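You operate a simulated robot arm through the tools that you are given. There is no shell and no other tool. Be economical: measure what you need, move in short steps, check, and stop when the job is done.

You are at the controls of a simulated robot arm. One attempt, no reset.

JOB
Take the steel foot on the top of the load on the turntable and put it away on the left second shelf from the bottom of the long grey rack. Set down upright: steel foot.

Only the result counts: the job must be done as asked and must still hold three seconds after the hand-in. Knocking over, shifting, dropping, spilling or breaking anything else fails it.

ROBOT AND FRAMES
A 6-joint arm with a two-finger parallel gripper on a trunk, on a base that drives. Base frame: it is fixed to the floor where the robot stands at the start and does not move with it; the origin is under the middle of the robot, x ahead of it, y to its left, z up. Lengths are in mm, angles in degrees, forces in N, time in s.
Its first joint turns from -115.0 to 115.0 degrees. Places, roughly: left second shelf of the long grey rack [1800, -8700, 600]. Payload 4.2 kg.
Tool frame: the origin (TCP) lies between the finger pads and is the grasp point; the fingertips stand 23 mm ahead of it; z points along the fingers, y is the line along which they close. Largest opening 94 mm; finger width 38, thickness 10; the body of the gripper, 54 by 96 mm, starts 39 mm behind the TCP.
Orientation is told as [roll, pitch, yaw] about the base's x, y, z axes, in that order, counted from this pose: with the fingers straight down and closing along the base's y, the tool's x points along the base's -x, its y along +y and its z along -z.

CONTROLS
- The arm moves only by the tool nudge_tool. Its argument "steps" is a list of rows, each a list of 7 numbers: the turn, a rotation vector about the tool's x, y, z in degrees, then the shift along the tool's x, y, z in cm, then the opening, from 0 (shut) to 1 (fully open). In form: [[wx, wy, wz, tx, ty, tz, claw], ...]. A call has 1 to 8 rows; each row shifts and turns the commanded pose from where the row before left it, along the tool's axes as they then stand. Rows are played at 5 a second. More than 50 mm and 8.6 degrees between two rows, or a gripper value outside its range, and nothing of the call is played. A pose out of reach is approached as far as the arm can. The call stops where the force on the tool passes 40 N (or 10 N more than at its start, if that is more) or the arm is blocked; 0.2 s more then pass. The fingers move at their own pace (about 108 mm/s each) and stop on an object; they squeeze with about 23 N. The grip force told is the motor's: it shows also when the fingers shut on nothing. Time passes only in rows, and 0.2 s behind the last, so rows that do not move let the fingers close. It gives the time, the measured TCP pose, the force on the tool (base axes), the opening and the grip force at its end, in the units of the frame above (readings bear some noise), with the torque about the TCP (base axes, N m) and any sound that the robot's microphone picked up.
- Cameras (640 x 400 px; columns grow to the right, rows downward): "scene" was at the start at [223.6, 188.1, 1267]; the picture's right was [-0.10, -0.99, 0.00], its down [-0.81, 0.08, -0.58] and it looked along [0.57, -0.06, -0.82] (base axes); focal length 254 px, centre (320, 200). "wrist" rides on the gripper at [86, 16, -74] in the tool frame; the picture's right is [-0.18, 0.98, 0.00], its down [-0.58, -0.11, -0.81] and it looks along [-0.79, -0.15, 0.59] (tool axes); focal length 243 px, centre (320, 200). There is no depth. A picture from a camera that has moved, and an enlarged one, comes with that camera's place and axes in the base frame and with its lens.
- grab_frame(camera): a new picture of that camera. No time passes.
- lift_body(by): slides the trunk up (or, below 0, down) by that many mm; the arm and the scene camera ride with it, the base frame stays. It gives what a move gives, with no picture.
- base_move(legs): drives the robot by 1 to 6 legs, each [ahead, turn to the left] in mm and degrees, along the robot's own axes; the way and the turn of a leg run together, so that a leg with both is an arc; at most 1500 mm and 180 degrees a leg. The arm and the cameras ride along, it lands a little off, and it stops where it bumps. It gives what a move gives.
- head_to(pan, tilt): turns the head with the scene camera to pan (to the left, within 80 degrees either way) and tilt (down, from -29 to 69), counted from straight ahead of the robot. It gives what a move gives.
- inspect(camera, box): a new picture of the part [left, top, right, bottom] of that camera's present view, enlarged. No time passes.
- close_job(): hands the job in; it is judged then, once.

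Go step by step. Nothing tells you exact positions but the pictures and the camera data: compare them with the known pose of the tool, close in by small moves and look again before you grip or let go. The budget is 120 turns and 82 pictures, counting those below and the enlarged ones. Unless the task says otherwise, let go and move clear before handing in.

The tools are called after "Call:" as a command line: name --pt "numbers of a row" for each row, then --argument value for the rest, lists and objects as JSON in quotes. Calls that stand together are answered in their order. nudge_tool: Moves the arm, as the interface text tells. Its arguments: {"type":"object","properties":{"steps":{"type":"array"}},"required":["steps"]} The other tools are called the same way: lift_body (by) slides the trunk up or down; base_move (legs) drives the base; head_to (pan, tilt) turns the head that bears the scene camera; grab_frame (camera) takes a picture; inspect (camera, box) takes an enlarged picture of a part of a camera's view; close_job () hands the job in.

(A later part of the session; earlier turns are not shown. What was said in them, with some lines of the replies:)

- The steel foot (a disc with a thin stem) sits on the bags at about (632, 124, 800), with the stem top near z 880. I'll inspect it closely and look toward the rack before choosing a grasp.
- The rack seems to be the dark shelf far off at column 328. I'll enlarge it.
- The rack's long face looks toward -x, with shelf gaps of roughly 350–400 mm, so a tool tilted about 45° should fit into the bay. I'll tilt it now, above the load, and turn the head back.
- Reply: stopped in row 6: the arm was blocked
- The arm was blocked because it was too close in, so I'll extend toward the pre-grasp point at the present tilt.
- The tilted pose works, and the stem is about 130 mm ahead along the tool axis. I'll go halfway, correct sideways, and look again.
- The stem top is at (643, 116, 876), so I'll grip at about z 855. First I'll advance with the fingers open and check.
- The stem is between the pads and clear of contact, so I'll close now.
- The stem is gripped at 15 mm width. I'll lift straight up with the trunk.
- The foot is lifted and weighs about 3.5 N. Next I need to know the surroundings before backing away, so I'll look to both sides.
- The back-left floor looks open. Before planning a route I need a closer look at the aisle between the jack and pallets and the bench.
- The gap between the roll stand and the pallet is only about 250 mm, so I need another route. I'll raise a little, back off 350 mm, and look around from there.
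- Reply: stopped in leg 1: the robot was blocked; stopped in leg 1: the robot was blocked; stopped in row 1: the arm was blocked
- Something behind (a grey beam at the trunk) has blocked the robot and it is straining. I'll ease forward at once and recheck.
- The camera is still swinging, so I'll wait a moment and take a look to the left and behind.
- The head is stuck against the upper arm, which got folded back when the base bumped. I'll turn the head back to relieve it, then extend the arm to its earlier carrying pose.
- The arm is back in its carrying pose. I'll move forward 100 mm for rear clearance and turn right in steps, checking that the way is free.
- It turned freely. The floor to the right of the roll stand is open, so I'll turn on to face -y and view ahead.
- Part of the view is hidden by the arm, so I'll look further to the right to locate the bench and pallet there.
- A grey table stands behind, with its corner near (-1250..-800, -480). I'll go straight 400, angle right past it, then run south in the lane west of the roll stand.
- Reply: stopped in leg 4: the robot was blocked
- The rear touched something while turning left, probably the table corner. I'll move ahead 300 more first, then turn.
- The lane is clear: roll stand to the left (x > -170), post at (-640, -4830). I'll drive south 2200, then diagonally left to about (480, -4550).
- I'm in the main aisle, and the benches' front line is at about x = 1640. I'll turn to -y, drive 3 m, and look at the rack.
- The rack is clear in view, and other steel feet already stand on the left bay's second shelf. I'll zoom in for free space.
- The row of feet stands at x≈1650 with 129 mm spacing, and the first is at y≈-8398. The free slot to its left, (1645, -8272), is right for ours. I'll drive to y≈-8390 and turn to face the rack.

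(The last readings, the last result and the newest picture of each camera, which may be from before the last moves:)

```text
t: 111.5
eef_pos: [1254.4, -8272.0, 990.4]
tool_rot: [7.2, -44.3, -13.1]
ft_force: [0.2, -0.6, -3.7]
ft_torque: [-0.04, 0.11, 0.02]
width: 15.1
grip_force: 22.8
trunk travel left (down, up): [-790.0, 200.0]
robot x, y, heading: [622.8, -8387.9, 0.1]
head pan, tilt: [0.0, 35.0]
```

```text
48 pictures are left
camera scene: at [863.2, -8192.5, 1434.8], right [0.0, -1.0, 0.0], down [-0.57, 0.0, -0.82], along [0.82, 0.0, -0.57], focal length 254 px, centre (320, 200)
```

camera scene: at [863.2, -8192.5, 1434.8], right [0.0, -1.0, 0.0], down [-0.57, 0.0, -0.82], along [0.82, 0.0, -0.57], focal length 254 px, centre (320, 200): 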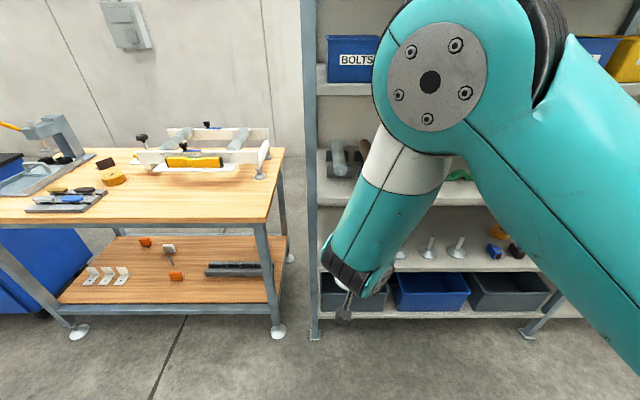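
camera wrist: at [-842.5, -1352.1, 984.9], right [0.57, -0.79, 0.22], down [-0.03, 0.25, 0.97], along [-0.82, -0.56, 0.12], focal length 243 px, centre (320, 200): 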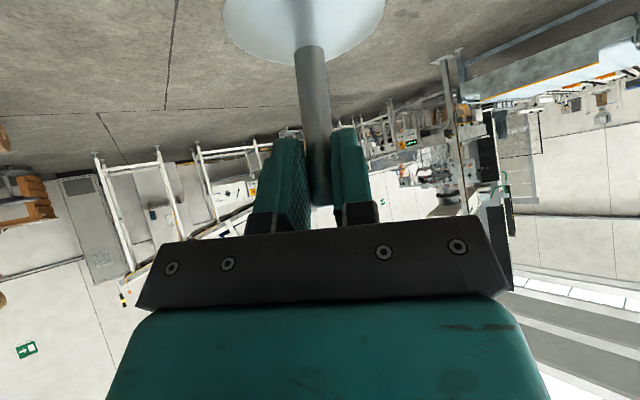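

Facing the rack squarely, but the elbow is nearly as far forward as the gripper and would hit the third shelf. I'll back up 150, level the tool (roll and yaw), then stretch the arm forward so the elbow lies well behind.

Call:
base_move --legs '[[-150, 0]]'

Call:
nudge_tool --pt "6 0 0 0 0 0 0" --pt "-4.58 0.1 -4.68 0 0 0 0" --pt "-4.58 0.1 -4.68 0 0 0 0" --pt "0 0 0 -3.2 0 3.15 0" --pt "0 0 0 -3.2 0 3.15 0" --pt "0 0 0 -3.2 0 3.15 0" --pt "0 0 0 0 0 0 0"

Call:
grab_frame --camera "scene"

```text
t: 112.9
eef_pos: [1101.7, -8272.3, 989.0]
tool_rot: [7.3, -44.3, -13.1]
ft_force: [0.2, 0.5, -3.9]
ft_torque: [-0.06, 0.06, 0.02]
width: 15.1
grip_force: 22.3
trunk travel left (down, up): [-790.0, 200.0]
robot x, y, heading: [471.4, -8395.6, 0.1]
head pan, tilt: [0.0, 35.0]
```

```text
t: 114.5
eef_pos: [1236.9, -8271.2, 989.3]
tool_rot: [1.3, -44.3, 0.0]
ft_force: [-0.2, -0.2, -3.6]
ft_torque: [-0.02, 0.05, 0.01]
width: 15.0
grip_force: 22.3
trunk travel left (down, up): [-790.0, 200.0]
robot x, y, heading: [476.1, -8387.3, -0.0]
head pan, tilt: [0.0, 35.0]
```

```text
47 pictures are left
camera scene: at [711.7, -8192.5, 1434.9], right [0.0, -1.0, 0.0], down [-0.57, 0.0, -0.82], along [0.82, 0.0, -0.57], focal length 254 px, centre (320, 200)
```

scene: 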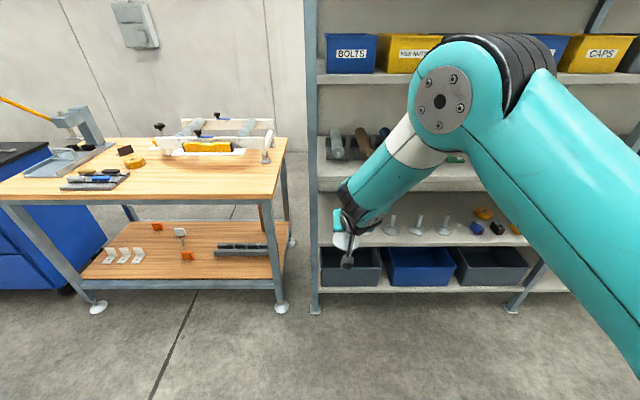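

The orientation is now level. I'll stretch another 135 mm and check the elbow again.

Call:
nudge_tool --pt "0 0 0 -3.2 0 3.15 0" --pt "0 0 0 -3.2 0 3.15 0" --pt "0 0 0 -3.2 0 3.15 0" --pt "0 0 0 0 0 0 0"

Call:
grab_frame --camera "scene"

Call:
grab_frame --camera "wrist"

```text
t: 115.5
eef_pos: [1371.7, -8268.7, 989.4]
tool_rot: [1.2, -44.2, 0.0]
ft_force: [-0.1, 0.3, -2.7]
ft_torque: [-0.03, 0.1, -0.03]
width: 15.1
grip_force: 23.4
trunk travel left (down, up): [-790.0, 200.0]
robot x, y, heading: [470.2, -8387.8, 0.1]
head pan, tilt: [0.0, 35.0]
```

```text
46 pictures are left
camera scene: at [711.8, -8192.6, 1434.9], right [0.0, -1.0, 0.0], down [-0.57, 0.0, -0.82], along [0.82, 0.0, -0.57], focal length 254 px, centre (320, 200)
```

scene: 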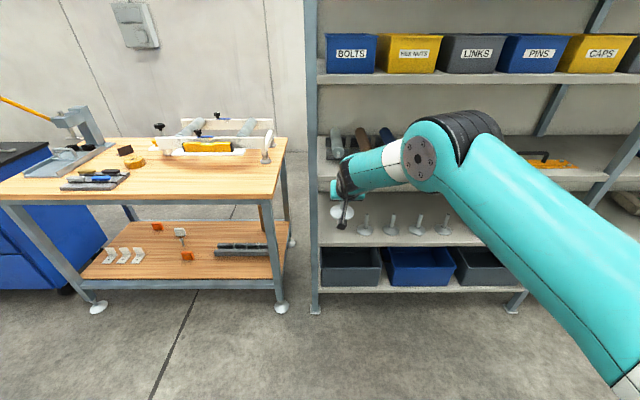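

```text
45 pictures are left
camera wrist: at [1257.6, -8255.4, 982.1], right [0.12, 0.98, 0.14], down [-0.14, -0.13, 0.98], along [0.98, -0.13, 0.13], focal length 243 px, centre (320, 200)
```

wrist: 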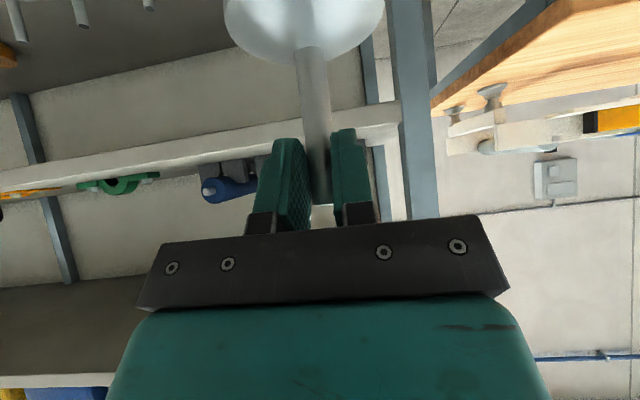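

The elbow is still close above. Raising the tool relative to the trunk, with a lower trunk to compensate, will flatten the forearm, so I'll do that here in free space.

Call:
nudge_tool --pt "0 0 0 -3.35 0 -2.0 0" --pt "0 0 0 -3.35 0 -2.0 0" --pt "0 0 0 -3.35 0 -2.0 0" --pt "0 0 0 -3.35 0 -2.0 0" --pt "0 0 0 0 0 0 0"

Call:
grab_frame --camera "scene"

```text
t: 116.7
eef_pos: [1411.7, -8269.4, 1139.6]
tool_rot: [1.2, -44.2, -0.1]
ft_force: [0.8, -0.3, -3.6]
ft_torque: [-0.01, 0.08, -0.01]
width: 15.2
grip_force: 22.9
trunk travel left (down, up): [-790.0, 200.0]
robot x, y, heading: [471.5, -8386.2, 0.2]
head pan, tilt: [0.0, 35.0]
```

```text
44 pictures are left
camera scene: at [711.9, -8192.5, 1434.8], right [0.0, -1.0, 0.0], down [-0.57, 0.0, -0.82], along [0.82, 0.0, -0.57], focal length 254 px, centre (320, 200)
```

scene: 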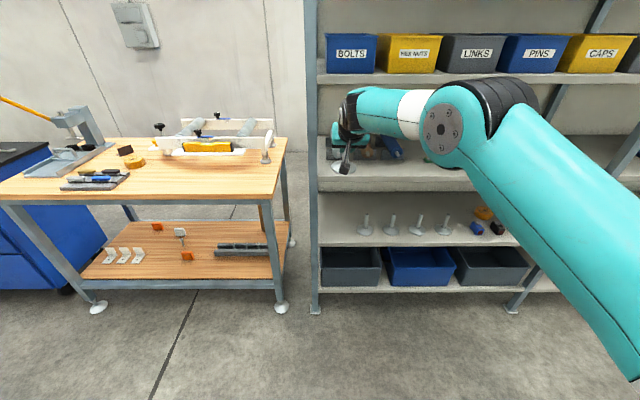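

The forearm is now flat with the elbow well behind. I'll zoom in to measure the shelf edges and the neighbouring feet accurately.

Call:
inspect --camera "scene" --box '[300, 150, 460, 250]'

```text
4.00 times, centred on (380, 200) of scene
camera zoom: at [711.9, -8192.5, 1434.8], right [0.0, -1.0, 0.0], down [-0.57, 0.0, -0.82], along [0.82, 0.0, -0.57], focal length 1017 px, centre (80, 200)
```

zoom: 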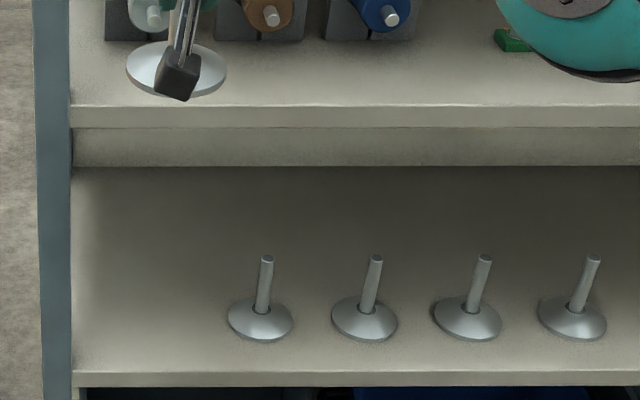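

Triangulation gives a shelf top z≈580, front edge x≈1586, third shelf underside z≈916, and the row at x≈1672 with its first foot at y≈-8420. My slot is (1665, -8287), and the foot's bottom is about 80 below the TCP. I'll lower to TCP z≈695 and shift 18 mm sideways.

Call:
lift_body --by -445

Call:
nudge_tool --pt "0 0 0 0 -1.8 0 0" --pt "0 0 0 0 0 0 0"

Call:
head_to --pan 0 --tilt 20

Call:
nudge_tool --pt "0 0 0 0 0 0 0" --pt "0 0 0 0 0 0 0" --pt "0 0 0 0 0 0 0" --pt "0 0 0 0 0 0 0" --pt "0 0 0 0 0 0 0"

Call:
grab_frame --camera "scene"

Call:
grab_frame --camera "wrist"

```text
refused: -445 is not a number from -400 to 400
```

```text
t: 117.3
eef_pos: [1411.4, -8288.4, 1138.5]
tool_rot: [1.3, -44.4, 0.0]
ft_force: [-0.5, -0.1, -3.1]
ft_torque: [-0.04, 0.02, -0.02]
width: 15.3
grip_force: 22.6
trunk travel left (down, up): [-790.0, 200.0]
robot x, y, heading: [474.5, -8389.4, 0.1]
head pan, tilt: [0.0, 35.0]
```

```text
t: 118.0
eef_pos: [1411.3, -8289.5, 1139.4]
tool_rot: [1.4, -44.3, 0.0]
ft_force: [-0.8, 1.0, -3.4]
ft_torque: [0.01, 0.13, 0.01]
width: 15.0
grip_force: 23.3
trunk travel left (down, up): [-790.0, 200.0]
robot x, y, heading: [473.5, -8387.3, 0.2]
head pan, tilt: [0.0, 20.0]
```

```text
t: 119.2
eef_pos: [1411.5, -8288.7, 1139.3]
tool_rot: [1.3, -44.3, 0.1]
ft_force: [-0.3, -0.5, -2.9]
ft_torque: [0.06, 0.07, 0.0]
width: 15.0
grip_force: 23.0
trunk travel left (down, up): [-790.0, 200.0]
robot x, y, heading: [473.9, -8387.8, 0.1]
head pan, tilt: [0.0, 20.0]
```

```text
42 pictures are left
camera scene: at [717.0, -8192.5, 1458.7], right [0.0, -1.0, 0.0], down [-0.34, 0.0, -0.94], along [0.94, 0.0, -0.34], focal length 254 px, centre (320, 200)
```

scene: 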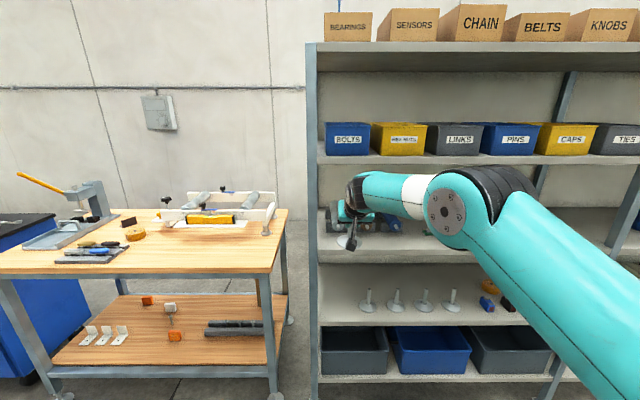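

```text
41 pictures are left
camera wrist: at [1297.0, -8274.6, 1131.4], right [0.12, 0.98, 0.14], down [-0.14, -0.13, 0.98], along [0.98, -0.14, 0.13], focal length 243 px, centre (320, 200)
```

wrist: 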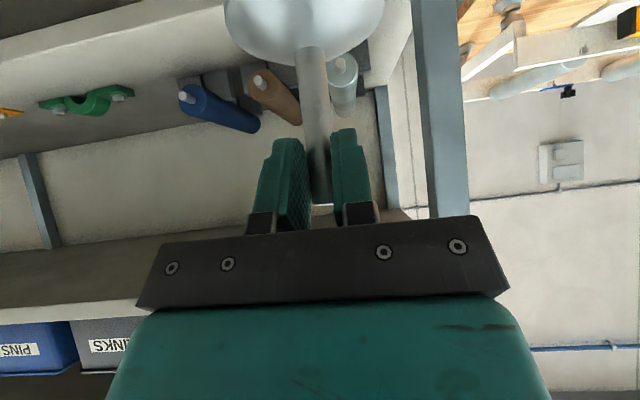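

The lift is limited to 400 per call, so I'll lower in two steps.

Call:
lift_body --by -230

Call:
lift_body --by -215

Call:
grab_frame --camera "scene"

Call:
grab_frame --camera "wrist"

```text
t: 121.7
eef_pos: [1410.6, -8287.7, 907.8]
tool_rot: [1.3, -44.2, -0.1]
ft_force: [0.7, 0.1, -3.5]
ft_torque: [-0.04, 0.1, -0.01]
width: 15.0
grip_force: 23.0
trunk travel left (down, up): [-560.0, 430.0]
robot x, y, heading: [474.7, -8387.5, 0.0]
head pan, tilt: [0.0, 20.0]
```

```text
t: 124.0
eef_pos: [1412.0, -8288.5, 692.9]
tool_rot: [1.3, -44.3, 0.0]
ft_force: [-0.1, 0.4, -3.7]
ft_torque: [-0.01, 0.05, 0.01]
width: 15.2
grip_force: 23.6
trunk travel left (down, up): [-345.0, 645.0]
robot x, y, heading: [474.8, -8394.7, -0.0]
head pan, tilt: [0.0, 20.0]
```

```text
40 pictures are left
camera scene: at [716.9, -8192.5, 1013.7], right [0.0, -1.0, 0.0], down [-0.34, 0.0, -0.94], along [0.94, 0.0, -0.34], focal length 254 px, centre (320, 200)
```

scene: 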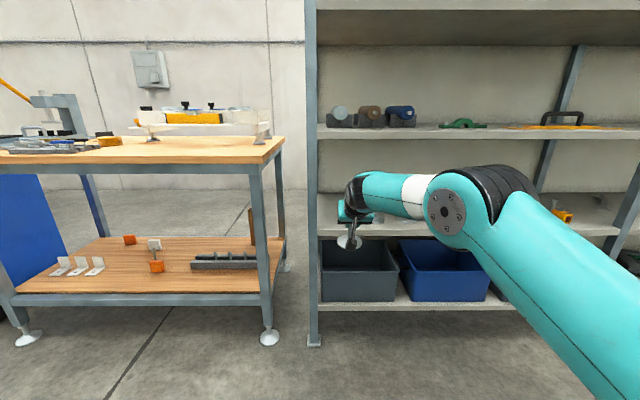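

```text
39 pictures are left
camera wrist: at [1296.9, -8274.6, 686.5], right [0.12, 0.98, 0.14], down [-0.14, -0.13, 0.98], along [0.98, -0.14, 0.13], focal length 243 px, centre (320, 200)
```

wrist: 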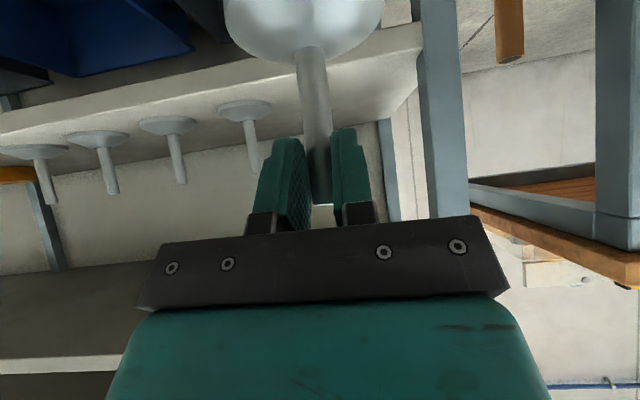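

All as expected; the neighbour foot measures (1672, -8422, 576) from the wrist camera too. I'll zoom the scene view to check the held foot's bottom height against the shelf edge.

Call:
inspect --camera "scene" --box '[300, 160, 420, 260]'

```text
4.00 times, centred on (360, 210) of scene
camera zoom: at [716.9, -8192.5, 1013.7], right [0.0, -1.0, 0.0], down [-0.34, 0.0, -0.94], along [0.94, 0.0, -0.34], focal length 1017 px, centre (160, 160)
```

zoom: 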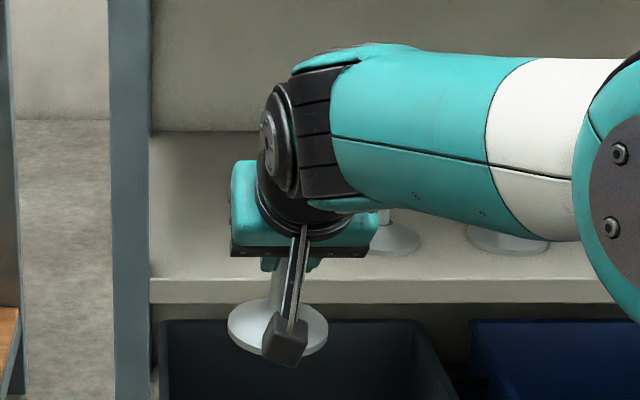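

The foot's bottom is at about z 622, 40 mm above the shelf, and the wrist top at about 885 is below the third shelf (916). I'll drive in 245 mm.

Call:
base_move --legs '[[150, 0]]'

Call:
base_move --legs '[[97, 0]]'

Call:
grab_frame --camera "scene"

Call:
grab_frame --camera "wrist"

```text
t: 125.3
eef_pos: [1560.8, -8289.4, 692.7]
tool_rot: [1.3, -44.1, 0.0]
ft_force: [-0.2, -0.9, -3.9]
ft_torque: [-0.01, 0.1, -0.02]
width: 15.1
grip_force: 22.9
trunk travel left (down, up): [-345.0, 645.0]
robot x, y, heading: [620.6, -8383.6, -0.1]
head pan, tilt: [0.0, 20.0]
```

```text
t: 126.5
eef_pos: [1660.2, -8288.8, 693.2]
tool_rot: [1.3, -44.3, 0.0]
ft_force: [-0.1, -0.3, -2.7]
ft_torque: [-0.02, 0.07, -0.05]
width: 15.2
grip_force: 22.8
trunk travel left (down, up): [-345.0, 645.0]
robot x, y, heading: [719.2, -8389.6, -0.1]
head pan, tilt: [0.0, 20.0]
```

```text
37 pictures are left
camera scene: at [965.7, -8192.9, 1013.7], right [0.0, -1.0, 0.0], down [-0.34, 0.0, -0.94], along [0.94, 0.0, -0.34], focal length 254 px, centre (320, 200)
```

scene: 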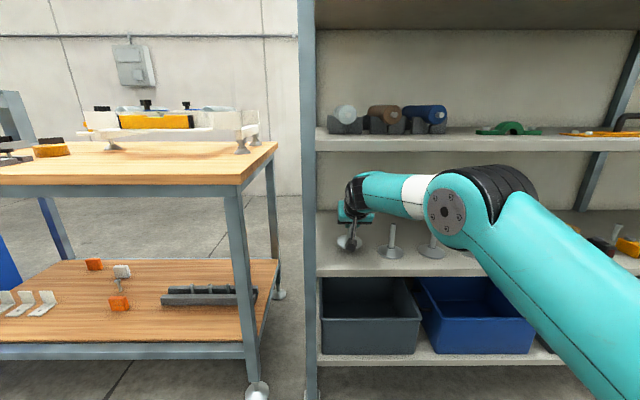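

```text
36 pictures are left
camera wrist: at [1545.6, -8275.7, 686.3], right [0.12, 0.98, 0.14], down [-0.14, -0.13, 0.98], along [0.98, -0.14, 0.13], focal length 243 px, centre (320, 200)
```

wrist: 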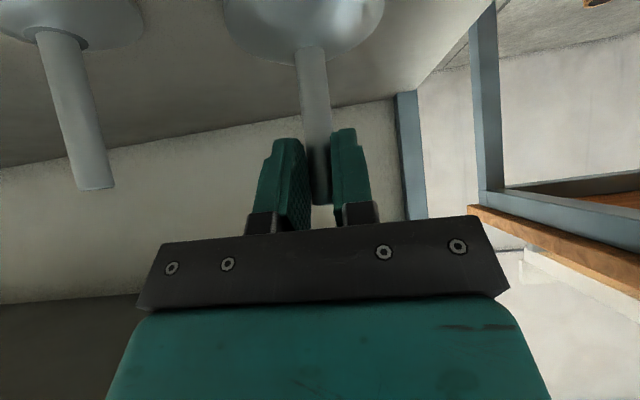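

Positioned at (1660, -8289), with the neighbour foot clear. I'll lower 30 mm, then continue in small steps while watching the force.

Call:
nudge_tool --pt "0 0 0 0.7 0 0.716 0" --pt "0 0 0 0.7 0 0.716 0" --pt "0 0 0 0.7 0 0.716 0" --pt "0 0 0 0 0 0 0"

Call:
inspect --camera "scene" --box '[310, 170, 430, 290]'

```text
t: 127.5
eef_pos: [1660.7, -8288.9, 668.6]
tool_rot: [1.4, -44.7, -0.2]
ft_force: [4.6, 0.0, 17.2]
ft_torque: [-0.25, 0.01, 0.02]
width: 15.1
grip_force: 23.2
trunk travel left (down, up): [-345.0, 645.0]
robot x, y, heading: [720.0, -8387.5, 0.2]
head pan, tilt: [0.0, 20.0]
```

```text
3.33 times, centred on (370, 230) of scene
camera zoom: at [965.1, -8193.0, 1014.2], right [0.0, -1.0, 0.0], down [-0.34, 0.0, -0.94], along [0.94, 0.0, -0.34], focal length 847 px, centre (153, 100)
```

zoom: 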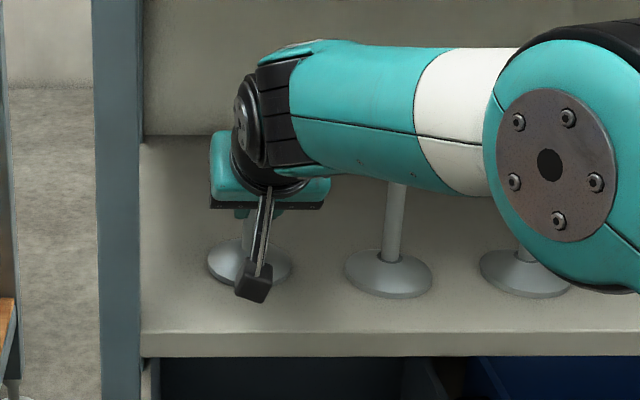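

Contact: about 20 N at TCP z 668.6, so the foot sits on the shelf. I'll ease the load up a few mm before releasing.

Call:
nudge_tool --pt "0 0 0 -0.28 0 -0.287 0" --pt "0 0 0 0 0 0 0"

Call:
grab_frame --camera "wrist"

```text
t: 128.1
eef_pos: [1658.8, -8287.6, 666.9]
tool_rot: [1.4, -44.2, -0.1]
ft_force: [5.0, 1.3, 10.2]
ft_torque: [-0.15, -0.18, 0.08]
width: 15.1
grip_force: 23.0
trunk travel left (down, up): [-345.0, 645.0]
robot x, y, heading: [720.1, -8385.1, -0.2]
head pan, tilt: [0.0, 20.0]
```

```text
34 pictures are left
camera wrist: at [1545.5, -8274.4, 660.6], right [0.12, 0.98, 0.14], down [-0.14, -0.13, 0.98], along [0.98, -0.14, 0.13], focal length 243 px, centre (320, 200)
```

wrist: 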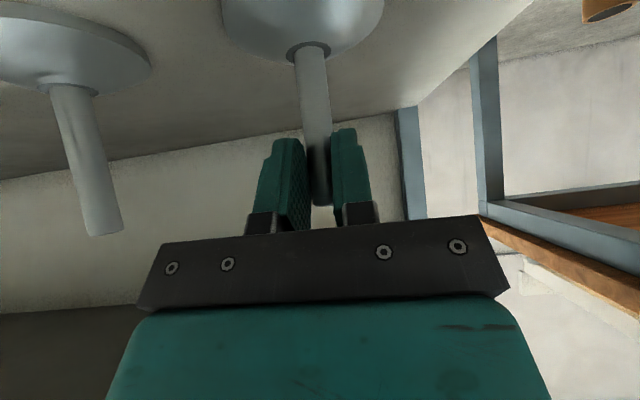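

The load is down to about 13 N. I'll go up 2 mm more, then open partway so the fingers stay clear of the neighbour.

Call:
nudge_tool --pt "0 0 0 -0.14 0 -0.143 0" --pt "0 0 0 0 0 0 0" --pt "0 0 0 0 0 0 0.22" --pt "0 0 0 0 0 0 0.3" --pt "0 0 0 0 0 0 0.45" --pt "0 0 0 0 0 0 0.6" --pt "0 0 0 0 0 0 0.6" --pt "0 0 0 0 0 0 0.6"

Call:
grab_frame --camera "wrist"

Call:
inspect --camera "scene" --box '[310, 170, 430, 290]'

```text
t: 129.9
eef_pos: [1659.4, -8287.9, 669.0]
tool_rot: [1.2, -44.3, 0.0]
ft_force: [1.2, -0.3, 0.2]
ft_torque: [-0.04, -0.05, 0.02]
width: 56.3
grip_force: 0.1
trunk travel left (down, up): [-345.0, 645.0]
robot x, y, heading: [722.5, -8388.6, -0.2]
head pan, tilt: [0.0, 20.0]
```

```text
33 pictures are left
camera wrist: at [1545.7, -8274.8, 662.2], right [0.12, 0.98, 0.14], down [-0.14, -0.13, 0.98], along [0.98, -0.14, 0.13], focal length 243 px, centre (320, 200)
```

wrist: 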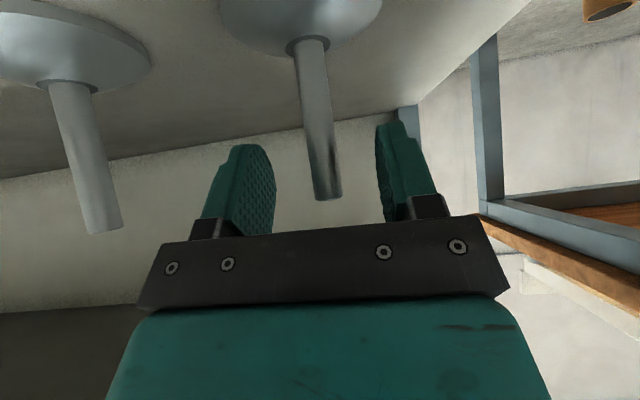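

```text
3.33 times, centred on (370, 230) of scene
camera zoom: at [965.6, -8192.9, 1013.7], right [0.0, -1.0, 0.0], down [-0.34, 0.0, -0.94], along [0.94, 0.0, -0.34], focal length 847 px, centre (153, 100)
```

zoom: 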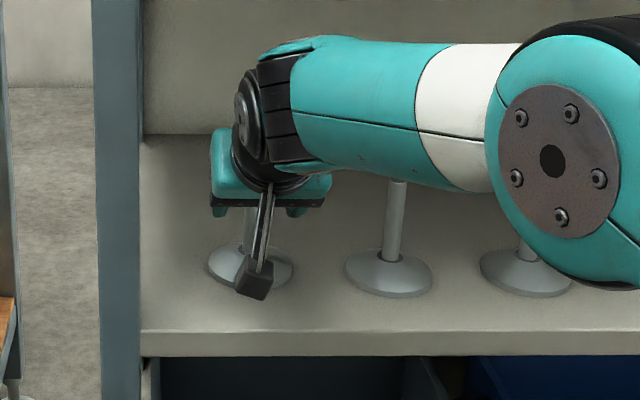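

The foot is released, standing upright and centred between the open fingers. I'll back straight out with the base.

Call:
base_move --legs '[[-100, 0]]'

Call:
base_move --legs '[[-145, 0]]'

Call:
lift_body --by 300

Call:
grab_frame --camera "scene"

Call:
inspect --camera "scene" --box '[300, 200, 480, 340]'

```text
t: 131.0
eef_pos: [1558.5, -8288.2, 670.4]
tool_rot: [1.3, -44.2, -0.1]
ft_force: [-0.7, -0.8, -0.5]
ft_torque: [0.03, 0.02, 0.01]
width: 56.3
grip_force: 0.1
trunk travel left (down, up): [-345.0, 645.0]
robot x, y, heading: [617.1, -8386.5, -0.1]
head pan, tilt: [0.0, 20.0]
```

```text
t: 132.4
eef_pos: [1411.7, -8288.7, 669.3]
tool_rot: [1.3, -44.3, -0.1]
ft_force: [-0.7, 0.6, -0.1]
ft_torque: [-0.01, 0.02, 0.03]
width: 56.7
grip_force: 0.1
trunk travel left (down, up): [-345.0, 645.0]
robot x, y, heading: [472.1, -8387.3, -0.2]
head pan, tilt: [0.0, 20.0]
```

```text
t: 135.4
eef_pos: [1412.2, -8288.8, 968.6]
tool_rot: [1.4, -44.1, 0.0]
ft_force: [-0.1, 0.6, -0.1]
ft_torque: [0.02, -0.02, -0.03]
width: 56.5
grip_force: 0.1
trunk travel left (down, up): [-645.0, 345.0]
robot x, y, heading: [472.4, -8387.4, -0.2]
head pan, tilt: [0.0, 20.0]
```

```text
31 pictures are left
camera scene: at [718.2, -8192.8, 1313.7], right [0.0, -1.0, 0.0], down [-0.34, 0.0, -0.94], along [0.94, 0.0, -0.34], focal length 254 px, centre (320, 200)
```

scene: 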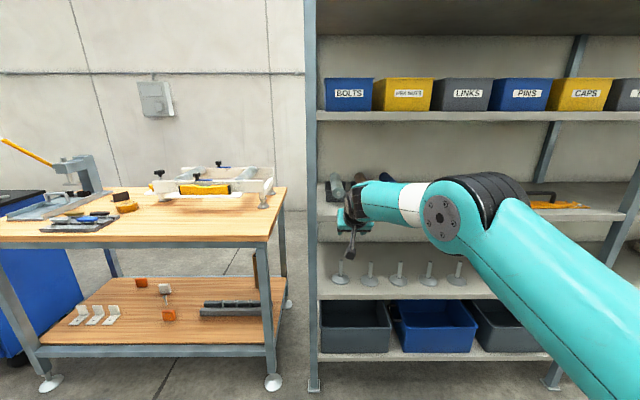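

```text
2.86 times, centred on (390, 270) of scene
camera zoom: at [718.2, -8192.8, 1313.7], right [0.0, -1.0, 0.0], down [-0.34, 0.0, -0.94], along [0.94, 0.0, -0.34], focal length 726 px, centre (120, 0)
```

zoom: 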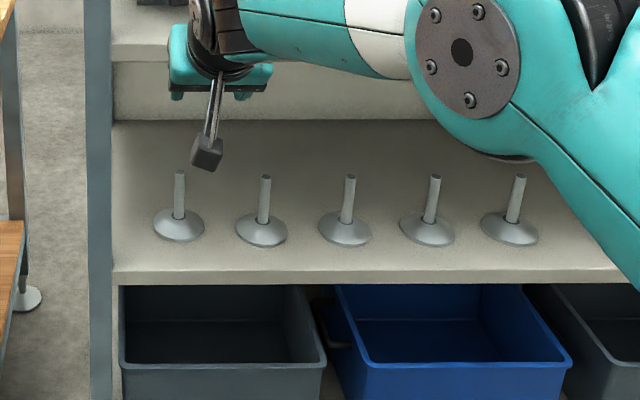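

The steel foot stands upright in line with the four others on the left bay's second shelf, and the gripper is clear. I'm handing in.

Call:
close_job

```text
The job is handed in.
```

The steel foot is standing upright on the left second shelf from the bottom of the long grey rack, level with the four feet already there. The gripper is open and clear of it.

While backing away from the turntable, the robot bumped what looked like the grey table behind it. A later turn was also blocked, probably by the same table's corner. I saw nothing fall, but I did not check whether the table moved.
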